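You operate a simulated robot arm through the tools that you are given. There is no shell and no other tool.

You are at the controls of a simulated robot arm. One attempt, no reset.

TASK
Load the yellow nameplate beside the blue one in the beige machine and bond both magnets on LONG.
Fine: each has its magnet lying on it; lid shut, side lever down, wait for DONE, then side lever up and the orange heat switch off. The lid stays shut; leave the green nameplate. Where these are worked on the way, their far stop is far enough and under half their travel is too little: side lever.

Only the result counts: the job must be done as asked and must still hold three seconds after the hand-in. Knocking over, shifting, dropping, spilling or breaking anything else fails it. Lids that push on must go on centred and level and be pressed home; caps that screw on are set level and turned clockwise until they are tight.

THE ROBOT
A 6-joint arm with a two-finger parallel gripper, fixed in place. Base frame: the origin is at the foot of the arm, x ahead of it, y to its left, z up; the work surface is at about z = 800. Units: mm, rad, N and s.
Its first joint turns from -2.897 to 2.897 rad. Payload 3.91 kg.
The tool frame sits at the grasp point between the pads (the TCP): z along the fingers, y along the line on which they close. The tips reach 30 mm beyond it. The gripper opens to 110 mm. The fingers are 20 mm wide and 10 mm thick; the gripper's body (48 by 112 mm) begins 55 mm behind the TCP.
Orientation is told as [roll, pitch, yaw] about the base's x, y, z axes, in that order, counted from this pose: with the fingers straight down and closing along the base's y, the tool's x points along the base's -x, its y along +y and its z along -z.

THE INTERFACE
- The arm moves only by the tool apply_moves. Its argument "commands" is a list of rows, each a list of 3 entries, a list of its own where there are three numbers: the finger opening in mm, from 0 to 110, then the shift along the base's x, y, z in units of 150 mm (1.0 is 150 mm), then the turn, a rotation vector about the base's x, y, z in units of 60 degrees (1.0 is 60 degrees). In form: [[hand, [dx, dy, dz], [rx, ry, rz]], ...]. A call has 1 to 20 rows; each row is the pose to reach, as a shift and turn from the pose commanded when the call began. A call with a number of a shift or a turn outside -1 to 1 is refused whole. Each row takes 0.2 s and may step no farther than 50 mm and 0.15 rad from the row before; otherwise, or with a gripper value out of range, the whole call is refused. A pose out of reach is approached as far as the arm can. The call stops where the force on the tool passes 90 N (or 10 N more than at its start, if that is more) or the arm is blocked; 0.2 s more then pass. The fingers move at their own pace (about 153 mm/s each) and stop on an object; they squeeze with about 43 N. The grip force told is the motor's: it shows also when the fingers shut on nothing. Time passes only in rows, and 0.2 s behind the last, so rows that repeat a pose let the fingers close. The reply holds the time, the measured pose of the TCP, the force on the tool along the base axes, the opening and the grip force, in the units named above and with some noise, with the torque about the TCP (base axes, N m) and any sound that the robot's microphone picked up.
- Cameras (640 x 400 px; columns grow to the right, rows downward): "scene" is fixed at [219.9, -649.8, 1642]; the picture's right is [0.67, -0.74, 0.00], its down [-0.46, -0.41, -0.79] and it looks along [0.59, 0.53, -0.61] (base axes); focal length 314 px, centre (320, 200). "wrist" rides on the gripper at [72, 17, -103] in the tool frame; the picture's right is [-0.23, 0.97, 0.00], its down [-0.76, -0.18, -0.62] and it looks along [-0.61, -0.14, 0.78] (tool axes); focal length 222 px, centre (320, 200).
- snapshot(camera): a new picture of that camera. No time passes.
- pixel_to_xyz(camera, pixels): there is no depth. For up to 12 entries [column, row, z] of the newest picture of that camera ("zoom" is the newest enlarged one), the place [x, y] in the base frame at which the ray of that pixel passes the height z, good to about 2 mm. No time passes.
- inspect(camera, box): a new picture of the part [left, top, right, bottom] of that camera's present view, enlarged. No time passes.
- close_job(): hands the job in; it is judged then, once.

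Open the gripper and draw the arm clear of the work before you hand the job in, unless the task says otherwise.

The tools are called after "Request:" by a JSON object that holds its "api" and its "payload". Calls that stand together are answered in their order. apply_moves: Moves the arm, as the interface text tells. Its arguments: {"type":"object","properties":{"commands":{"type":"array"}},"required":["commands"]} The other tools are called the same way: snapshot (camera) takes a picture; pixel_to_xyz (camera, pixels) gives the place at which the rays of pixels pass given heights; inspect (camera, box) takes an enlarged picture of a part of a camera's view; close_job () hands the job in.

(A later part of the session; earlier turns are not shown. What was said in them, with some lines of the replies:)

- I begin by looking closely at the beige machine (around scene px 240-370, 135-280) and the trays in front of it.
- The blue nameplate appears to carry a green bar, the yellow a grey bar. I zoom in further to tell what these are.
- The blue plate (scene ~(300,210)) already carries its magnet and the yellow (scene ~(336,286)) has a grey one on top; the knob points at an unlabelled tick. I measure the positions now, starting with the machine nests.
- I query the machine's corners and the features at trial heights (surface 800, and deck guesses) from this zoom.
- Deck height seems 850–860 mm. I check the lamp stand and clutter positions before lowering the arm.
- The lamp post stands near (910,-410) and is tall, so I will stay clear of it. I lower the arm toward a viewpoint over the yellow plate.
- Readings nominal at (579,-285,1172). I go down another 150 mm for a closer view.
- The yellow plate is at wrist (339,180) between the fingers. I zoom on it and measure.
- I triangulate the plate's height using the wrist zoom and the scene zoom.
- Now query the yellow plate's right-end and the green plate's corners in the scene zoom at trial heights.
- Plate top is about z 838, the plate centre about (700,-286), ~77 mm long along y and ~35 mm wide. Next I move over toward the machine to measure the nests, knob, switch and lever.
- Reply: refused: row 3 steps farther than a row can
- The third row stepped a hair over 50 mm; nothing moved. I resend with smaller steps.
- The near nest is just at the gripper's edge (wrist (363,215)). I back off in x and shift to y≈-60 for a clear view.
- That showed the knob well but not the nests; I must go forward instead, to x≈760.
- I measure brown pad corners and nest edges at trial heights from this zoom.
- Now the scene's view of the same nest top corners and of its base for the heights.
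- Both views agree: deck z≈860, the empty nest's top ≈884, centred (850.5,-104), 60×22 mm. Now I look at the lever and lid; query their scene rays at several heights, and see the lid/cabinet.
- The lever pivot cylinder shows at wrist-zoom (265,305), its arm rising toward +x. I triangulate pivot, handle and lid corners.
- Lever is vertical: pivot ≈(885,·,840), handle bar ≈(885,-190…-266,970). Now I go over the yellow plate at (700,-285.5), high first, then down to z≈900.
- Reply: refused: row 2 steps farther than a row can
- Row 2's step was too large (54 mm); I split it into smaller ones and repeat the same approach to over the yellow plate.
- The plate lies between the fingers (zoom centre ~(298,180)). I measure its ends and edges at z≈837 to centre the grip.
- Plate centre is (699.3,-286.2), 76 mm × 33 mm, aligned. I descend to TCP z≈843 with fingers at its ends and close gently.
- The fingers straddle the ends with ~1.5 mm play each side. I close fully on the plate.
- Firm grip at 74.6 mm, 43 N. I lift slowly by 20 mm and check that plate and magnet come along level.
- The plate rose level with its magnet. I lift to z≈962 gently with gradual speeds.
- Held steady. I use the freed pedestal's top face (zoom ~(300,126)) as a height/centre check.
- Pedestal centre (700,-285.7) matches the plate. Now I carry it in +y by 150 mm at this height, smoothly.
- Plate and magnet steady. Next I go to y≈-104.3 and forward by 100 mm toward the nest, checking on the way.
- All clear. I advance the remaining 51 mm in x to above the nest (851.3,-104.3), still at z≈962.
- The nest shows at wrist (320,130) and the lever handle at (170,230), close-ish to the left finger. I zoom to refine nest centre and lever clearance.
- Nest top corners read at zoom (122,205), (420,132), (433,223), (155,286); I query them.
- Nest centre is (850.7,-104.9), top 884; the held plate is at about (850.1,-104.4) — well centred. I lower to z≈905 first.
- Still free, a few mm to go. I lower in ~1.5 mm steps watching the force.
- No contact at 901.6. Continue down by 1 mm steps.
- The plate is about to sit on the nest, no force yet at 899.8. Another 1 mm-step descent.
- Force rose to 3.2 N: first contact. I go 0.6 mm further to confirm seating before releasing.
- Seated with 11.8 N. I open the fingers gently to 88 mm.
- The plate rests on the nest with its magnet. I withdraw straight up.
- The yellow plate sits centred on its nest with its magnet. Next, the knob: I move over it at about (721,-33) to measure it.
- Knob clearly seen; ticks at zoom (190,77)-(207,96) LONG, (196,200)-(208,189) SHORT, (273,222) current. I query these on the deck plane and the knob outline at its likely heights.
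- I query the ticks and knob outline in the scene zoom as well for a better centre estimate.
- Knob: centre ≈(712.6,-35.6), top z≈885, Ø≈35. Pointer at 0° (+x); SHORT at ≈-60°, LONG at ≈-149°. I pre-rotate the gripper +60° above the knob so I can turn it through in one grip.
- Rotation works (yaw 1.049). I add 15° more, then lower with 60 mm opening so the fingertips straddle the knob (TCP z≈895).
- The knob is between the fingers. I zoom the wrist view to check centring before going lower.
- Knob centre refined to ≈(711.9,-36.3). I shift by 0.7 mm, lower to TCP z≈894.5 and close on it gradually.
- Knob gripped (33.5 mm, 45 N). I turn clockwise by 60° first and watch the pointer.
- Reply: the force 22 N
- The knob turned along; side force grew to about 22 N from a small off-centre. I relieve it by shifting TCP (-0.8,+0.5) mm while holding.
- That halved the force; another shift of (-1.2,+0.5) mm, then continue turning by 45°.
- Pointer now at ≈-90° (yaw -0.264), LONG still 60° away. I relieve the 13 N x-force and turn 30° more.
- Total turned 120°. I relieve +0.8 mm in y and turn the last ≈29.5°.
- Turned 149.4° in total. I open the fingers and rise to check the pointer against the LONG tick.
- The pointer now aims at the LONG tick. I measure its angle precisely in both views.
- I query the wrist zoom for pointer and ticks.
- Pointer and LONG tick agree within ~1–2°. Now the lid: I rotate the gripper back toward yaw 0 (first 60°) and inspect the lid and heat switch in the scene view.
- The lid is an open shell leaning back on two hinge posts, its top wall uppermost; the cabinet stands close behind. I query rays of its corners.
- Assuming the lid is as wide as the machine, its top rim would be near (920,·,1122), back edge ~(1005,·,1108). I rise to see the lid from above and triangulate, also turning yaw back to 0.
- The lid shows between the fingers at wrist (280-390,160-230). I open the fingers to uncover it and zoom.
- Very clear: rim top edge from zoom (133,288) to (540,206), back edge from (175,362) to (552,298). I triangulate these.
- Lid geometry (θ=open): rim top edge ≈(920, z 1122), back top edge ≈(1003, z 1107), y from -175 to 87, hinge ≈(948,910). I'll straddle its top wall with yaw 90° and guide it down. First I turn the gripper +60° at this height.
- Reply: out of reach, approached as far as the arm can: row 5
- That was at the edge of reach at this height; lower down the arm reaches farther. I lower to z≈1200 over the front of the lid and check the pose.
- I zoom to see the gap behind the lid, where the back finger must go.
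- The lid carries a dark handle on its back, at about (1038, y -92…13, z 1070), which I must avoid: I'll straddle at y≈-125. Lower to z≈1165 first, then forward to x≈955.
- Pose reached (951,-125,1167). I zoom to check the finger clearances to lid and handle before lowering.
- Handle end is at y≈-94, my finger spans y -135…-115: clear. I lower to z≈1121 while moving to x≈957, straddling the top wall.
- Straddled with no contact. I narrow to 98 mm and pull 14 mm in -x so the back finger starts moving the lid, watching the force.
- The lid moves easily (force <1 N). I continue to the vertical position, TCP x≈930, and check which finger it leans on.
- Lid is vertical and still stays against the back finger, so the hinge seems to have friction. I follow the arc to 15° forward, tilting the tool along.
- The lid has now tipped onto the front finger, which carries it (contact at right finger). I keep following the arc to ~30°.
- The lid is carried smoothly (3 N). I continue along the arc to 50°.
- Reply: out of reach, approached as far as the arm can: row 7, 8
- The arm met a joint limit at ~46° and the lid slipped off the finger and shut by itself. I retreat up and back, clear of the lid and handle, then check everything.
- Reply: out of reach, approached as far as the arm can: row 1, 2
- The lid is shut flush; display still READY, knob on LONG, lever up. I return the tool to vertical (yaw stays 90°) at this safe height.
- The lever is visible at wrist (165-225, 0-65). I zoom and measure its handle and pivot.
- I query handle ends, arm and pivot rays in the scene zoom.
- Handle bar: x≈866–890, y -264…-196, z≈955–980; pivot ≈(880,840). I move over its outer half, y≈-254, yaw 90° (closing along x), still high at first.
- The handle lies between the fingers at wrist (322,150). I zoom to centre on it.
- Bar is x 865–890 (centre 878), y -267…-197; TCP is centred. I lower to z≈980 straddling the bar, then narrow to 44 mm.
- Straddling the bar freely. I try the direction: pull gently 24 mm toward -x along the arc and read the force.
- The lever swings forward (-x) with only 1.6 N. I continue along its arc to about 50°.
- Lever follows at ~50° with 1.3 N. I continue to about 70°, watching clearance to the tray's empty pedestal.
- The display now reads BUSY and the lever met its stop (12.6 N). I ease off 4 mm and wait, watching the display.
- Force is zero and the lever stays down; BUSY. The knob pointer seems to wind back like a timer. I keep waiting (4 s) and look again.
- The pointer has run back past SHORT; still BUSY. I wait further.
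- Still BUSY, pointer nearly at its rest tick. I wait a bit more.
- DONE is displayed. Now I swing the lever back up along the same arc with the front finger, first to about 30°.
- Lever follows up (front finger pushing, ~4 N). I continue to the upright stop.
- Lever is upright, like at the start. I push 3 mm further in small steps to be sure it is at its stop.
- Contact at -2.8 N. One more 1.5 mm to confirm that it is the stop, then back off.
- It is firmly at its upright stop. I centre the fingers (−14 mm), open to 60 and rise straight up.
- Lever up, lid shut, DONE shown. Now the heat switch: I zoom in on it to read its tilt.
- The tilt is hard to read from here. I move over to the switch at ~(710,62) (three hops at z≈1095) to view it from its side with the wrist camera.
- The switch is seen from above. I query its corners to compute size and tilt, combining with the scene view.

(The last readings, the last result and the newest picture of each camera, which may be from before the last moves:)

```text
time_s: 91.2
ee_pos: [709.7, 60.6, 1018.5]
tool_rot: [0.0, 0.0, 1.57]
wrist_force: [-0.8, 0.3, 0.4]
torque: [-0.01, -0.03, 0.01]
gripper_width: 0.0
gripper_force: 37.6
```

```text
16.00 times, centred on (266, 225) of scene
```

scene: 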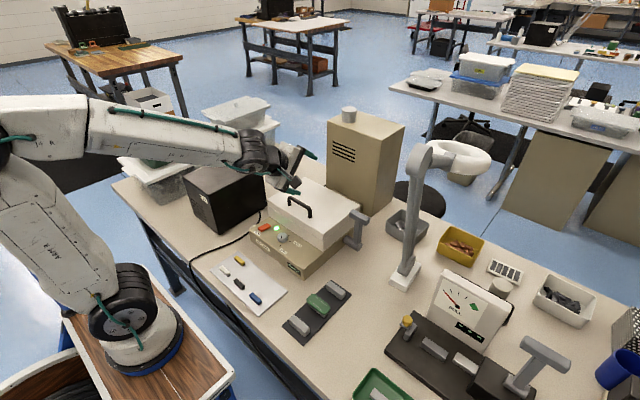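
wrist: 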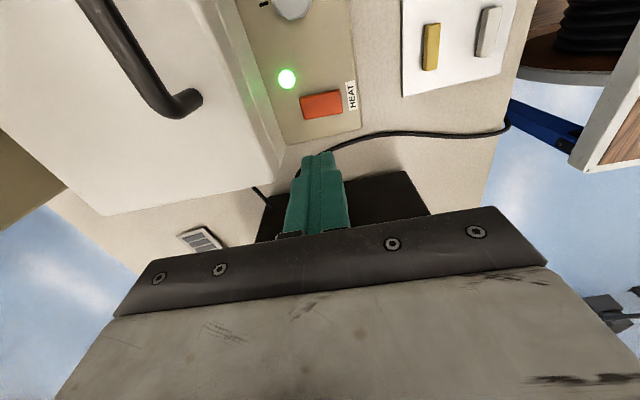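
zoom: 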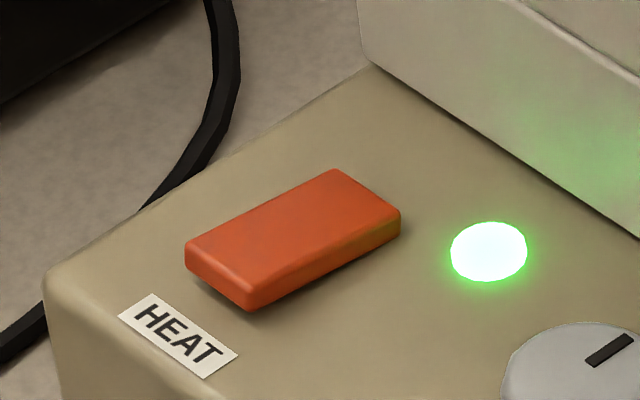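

The top face slope in the scene (≈-0.49) is flatter than a level x-line should give (≈-0.65), suggesting the -x end (HEAT label side) is raised. I verify with height-dependent queries.

Request:
{"api": "pixel_to_xyz", "payload": {"camera": "zoom", "pixels": [[247, 287, 864], [247, 287, 870], [247, 287, 876], [400, 211, 864], [400, 211, 870], [400, 211, 876], [185, 243, 864], [185, 243, 870], [185, 243, 876], [335, 170, 864], [335, 170, 870], [335, 170, 876]]}}

```text
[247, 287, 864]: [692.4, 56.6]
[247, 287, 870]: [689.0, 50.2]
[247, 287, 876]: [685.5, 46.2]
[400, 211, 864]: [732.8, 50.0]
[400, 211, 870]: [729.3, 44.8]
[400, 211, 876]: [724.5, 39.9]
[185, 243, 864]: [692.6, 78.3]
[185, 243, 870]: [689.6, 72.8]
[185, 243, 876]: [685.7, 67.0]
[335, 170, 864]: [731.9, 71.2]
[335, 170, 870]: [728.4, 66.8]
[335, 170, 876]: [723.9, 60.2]
```

Corner heights: -x end ≈875, +x end ≈870, so the raised end is -x (label side); I will press there at about (692,56). First I rotate back to yaw 0 to keep the gripper's body clear of the lid.

Request:
{"api": "apply_moves", "payload": {"commands": [[0, [-0.02, 0, 0], [0, 0, -0.14]], [0, [-0.04, -0.01, 0], [0, 0, -0.28]], [0, [-0.06, -0.02, 0], [0, 0, -0.42]], [0, [-0.08, -0.031, 0], [0, 0, -0.56]], [0, [-0.1, -0.031, 0], [0, 0, -0.7]], [0, [-0.118, -0.031, 0], [0, 0, -0.84]], [0, [-0.118, -0.031, 0], [0, 0, -0.98]], [0, [-0.118, -0.031, 0], [0, 0, -1.0]]]}}

Request:
{"api": "apply_moves", "payload": {"commands": [[0, [0, 0, 0], [0, 0, -0.13]], [0, [0, 0, 0], [0, 0, -0.26]], [0, [0, 0, 0], [0, 0, -0.39]], [0, [0, 0, 0], [0, 0, -0.5]], [0, [0, 0, -0.25], [0, 0, -0.5]], [0, [0, 0, -0.5], [0, 0, -0.5]]]}}

Request:
{"api": "snapshot", "payload": {"camera": "wrist"}}

Request:
{"api": "inspect", "payload": {"camera": "wrist", "box": [260, 90, 400, 200]}}

```text
time_s: 93.0
ee_pos: [692.0, 56.5, 1016.9]
tool_rot: [0.0, -0.001, 0.519]
wrist_force: [-0.4, 1.0, 0.8]
torque: [-0.01, 0.0, 0.0]
gripper_width: 0.0
gripper_force: 37.8
```

```text
time_s: 94.4
ee_pos: [693.7, 56.2, 942.4]
tool_rot: [0.001, 0.0, 0.0]
wrist_force: [-0.8, -0.3, 0.0]
torque: [-0.02, 0.01, 0.01]
gripper_width: 0.0
gripper_force: 37.5
```

```text
taken
```

wrist: 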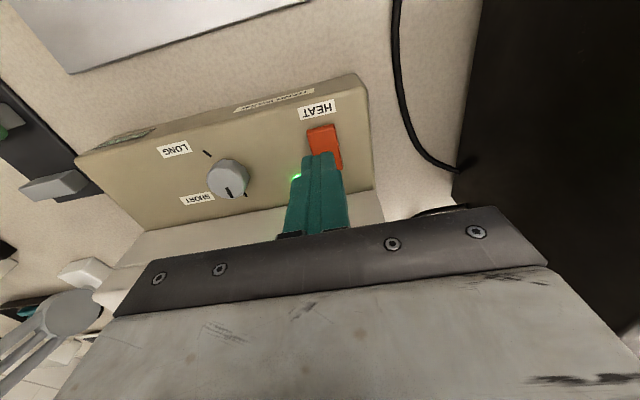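

```text
3.64 times, centred on (330, 145) of wrist
```

zoom: 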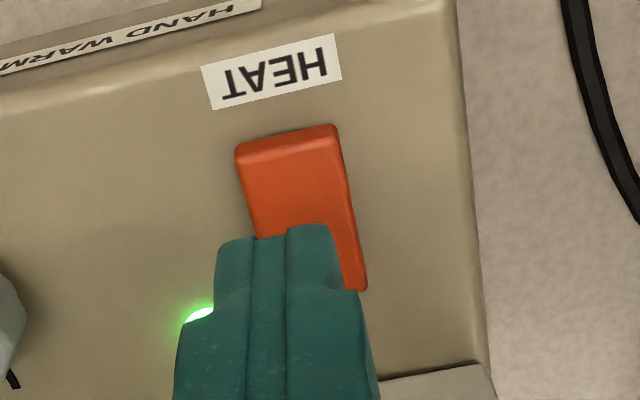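

Fingertips are over the raised end. I lower to just above it (TCP z≈909), then press in small steps.

Request:
{"api": "apply_moves", "payload": {"commands": [[0, [0, 0, -0.1], [0, 0, 0]], [0, [0, 0, -0.2], [0, 0, 0]], [0, [0, 0, -0.22], [0, 0, 0]]]}}

Request:
{"api": "apply_moves", "payload": {"commands": [[0, [0, 0, -0.013], [0, 0, 0]], [0, [0, 0, -0.026], [0, 0, 0]], [0, [0, 0, -0.04], [0, 0, 0]], [0, [0, 0, -0.053], [0, 0, 0]]]}}

Request:
{"api": "inspect", "payload": {"camera": "scene", "box": [245, 205, 305, 250]}}

```text
time_s: 95.2
ee_pos: [693.4, 56.1, 908.5]
tool_rot: [0.0, 0.0, -0.002]
wrist_force: [0.5, -0.4, -0.8]
torque: [-0.01, -0.01, 0.02]
gripper_width: 0.2
gripper_force: 37.8
```

```text
time_s: 96.2
ee_pos: [692.9, 56.4, 900.9]
tool_rot: [-0.001, 0.0, -0.001]
wrist_force: [0.4, 0.3, -0.2]
torque: [0.02, -0.02, 0.02]
gripper_width: 0.1
gripper_force: 37.7
```

```text
8.89 times, centred on (275, 228) of scene
```

zoom: 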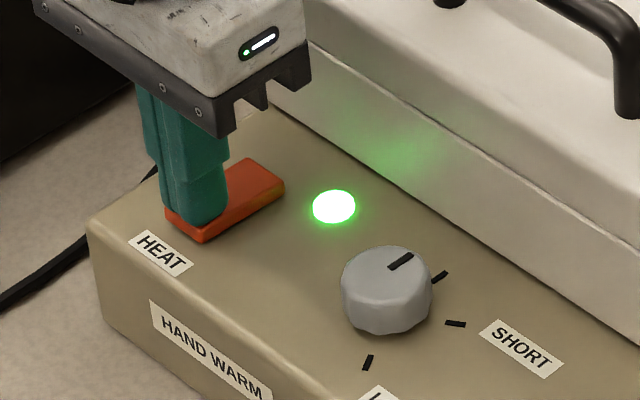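

No contact yet at tip z≈871, light on. I continue pressing down in 1.5 mm steps.

Request:
{"api": "apply_moves", "payload": {"commands": [[0, [0, 0, -0.01], [0, 0, 0]], [0, [0, 0, -0.02], [0, 0, 0]], [0, [0, 0, -0.03], [0, 0, 0]]]}}

Request:
{"api": "inspect", "payload": {"camera": "scene", "box": [245, 205, 305, 250]}}

```text
time_s: 97.0
ee_pos: [693.1, 56.2, 898.4]
tool_rot: [-0.001, -0.004, -0.002]
wrist_force: [-12.8, -2.3, 46.8]
torque: [-0.11, -0.08, 0.05]
gripper_width: 0.0
gripper_force: 37.5
```

```text
8.89 times, centred on (275, 228) of scene
```

zoom: 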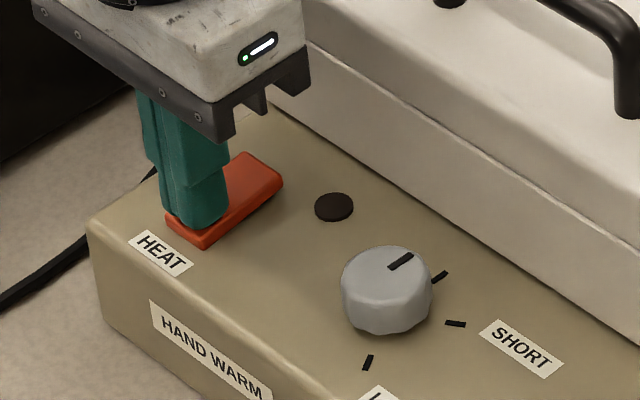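

The light went out: heat is off. I lift straight up off the switch.

Request:
{"api": "apply_moves", "payload": {"commands": [[0, [0, 0, 0.03], [0, 0, 0]], [0, [0, 0, 0.1], [0, 0, 0]], [0, [0, 0, 0.3], [0, 0, 0]], [0, [0, 0, 0.6], [0, 0, 0]], [0, [0, 0, 0.9], [0, 0, 0]]]}}

Request:
{"api": "snapshot", "payload": {"camera": "scene"}}

Request:
{"api": "inspect", "payload": {"camera": "scene", "box": [240, 160, 400, 290]}}

Request:
{"api": "inspect", "payload": {"camera": "scene", "box": [252, 212, 284, 240]}}

```text
time_s: 98.2
ee_pos: [694.3, 57.3, 1032.0]
tool_rot: [0.0, 0.001, -0.001]
wrist_force: [0.0, -0.1, 0.6]
torque: [0.02, 0.01, 0.01]
gripper_width: 0.1
gripper_force: 37.9
```

```text
taken
```

scene: 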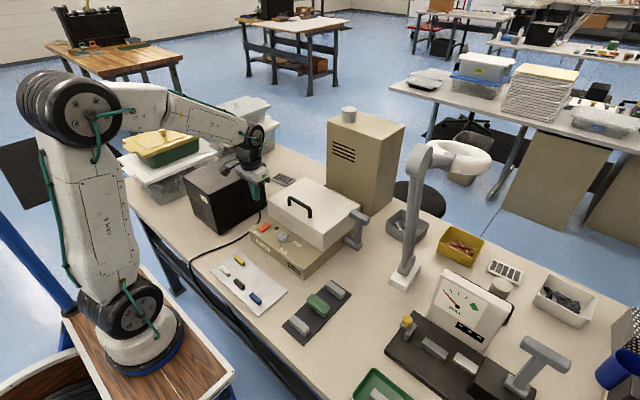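

```text
3.08 times, centred on (320, 225) of scene
```

zoom: 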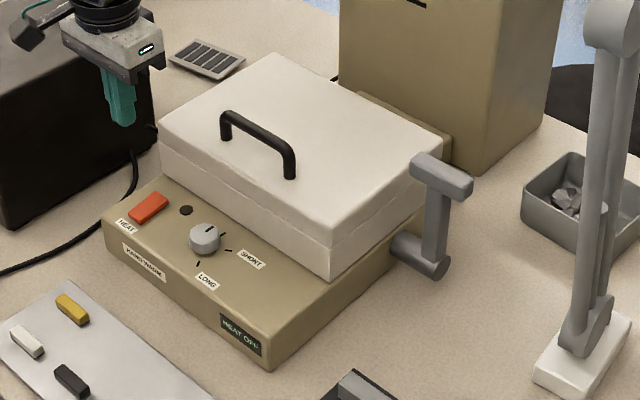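

```text
14.29 times, centred on (268, 226) of scene
```

zoom: 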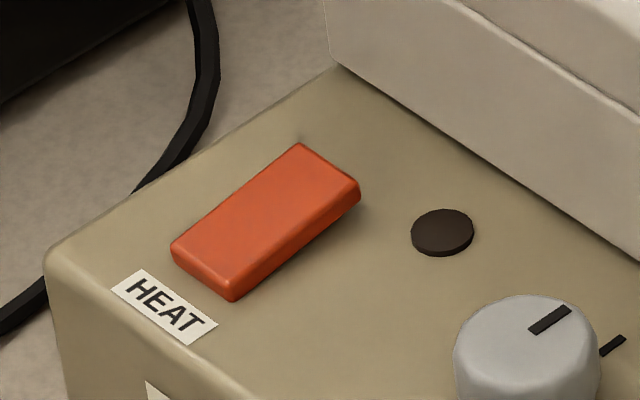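

The display shows HEAT OFF, the rocker has tipped over, lid shut and lever upright. I open the gripper and draw the arm up and back, clear of the work.

Request:
{"api": "apply_moves", "payload": {"commands": [[30, [0, 0, 0.3], [0, 0, 0]], [60, [-0.1, 0, 0.6], [0, 0, 0]], [90, [-0.2, -0.1, 0.85], [0, 0, 0]], [110, [-0.4, -0.2, 1.0], [0, 0, 0]], [110, [-0.65, -0.35, 1.0], [0, 0, 0]], [110, [-0.9, -0.5, 1.0], [0, 0, 0]]]}}

Request:
{"api": "snapshot", "payload": {"camera": "scene"}}

Request:
{"api": "inspect", "payload": {"camera": "scene", "box": [200, 150, 400, 350]}}

Request:
{"api": "snapshot", "payload": {"camera": "wrist"}}

```text
time_s: 99.6
ee_pos: [558.2, -18.7, 1182.1]
tool_rot: [0.001, 0.001, -0.002]
wrist_force: [0.9, 0.0, 0.2]
torque: [-0.02, 0.07, 0.02]
gripper_width: 109.8
gripper_force: 0.1
```

```text
taken
```

scene: 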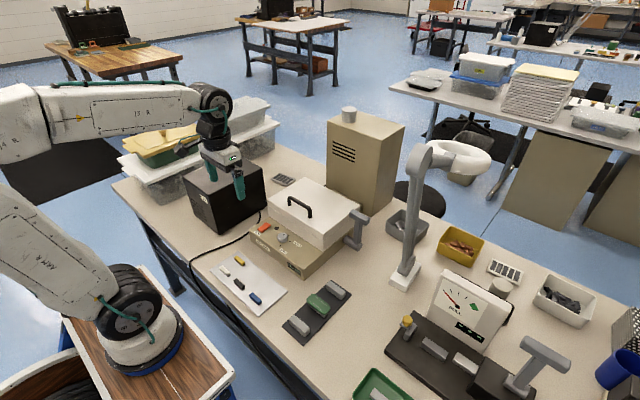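

```text
2.00 times, centred on (300, 250) of scene
```

zoom: 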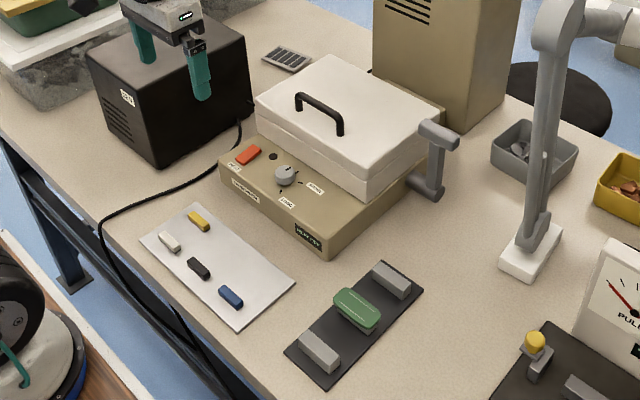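

```text
taken
```

wrist: 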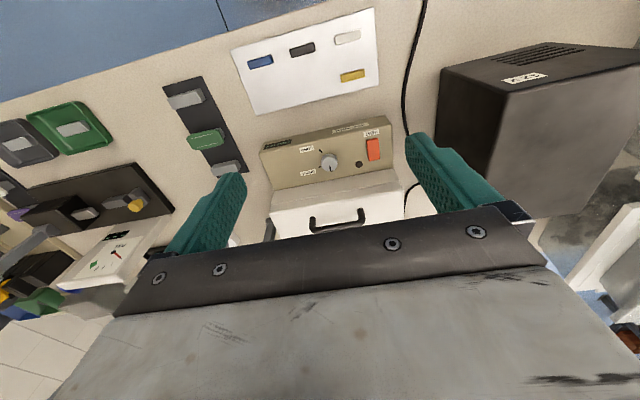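

Everything stands as asked: lid shut, lever upright, heat switch off (HEAT OFF on the display), and the green plate and loose magnets have not moved. The arm is clear with the gripper open, so I hand the job in.

Request:
{"api": "close_job", "payload": {}}

```text
The job is handed in.
```

I loaded the yellow nameplate beside the blue one, and the machine ran its LONG cycle through to DONE. I haven't seen either nameplate or magnet since the lid closed.

**The lid dropped:** the arm reached a joint limit while lowering the lid, at about 45°. The lid slipped off the finger and fell shut by itself. It sits flush and the cycle started normally, but the drop could have moved a magnet.

- **Nameplates:** before the lid closed, the yellow plate sat centred on its nest with its grey magnet on top. The blue plate still had its green magnet.
- **Cycle:** I set the knob to LONG before closing the lid. Lever down at its stop changed READY to BUSY, and the knob wound itself back to its rest mark until DONE.
- **After DONE:** the lever is back up at its stop. The heat switch is off, with its light out and HEAT OFF on the display. The lid stayed shut.
- **Surroundings:** the green nameplate and the loose magnets on the sheet are where they were. The gripper is open and the arm is clear of the work.
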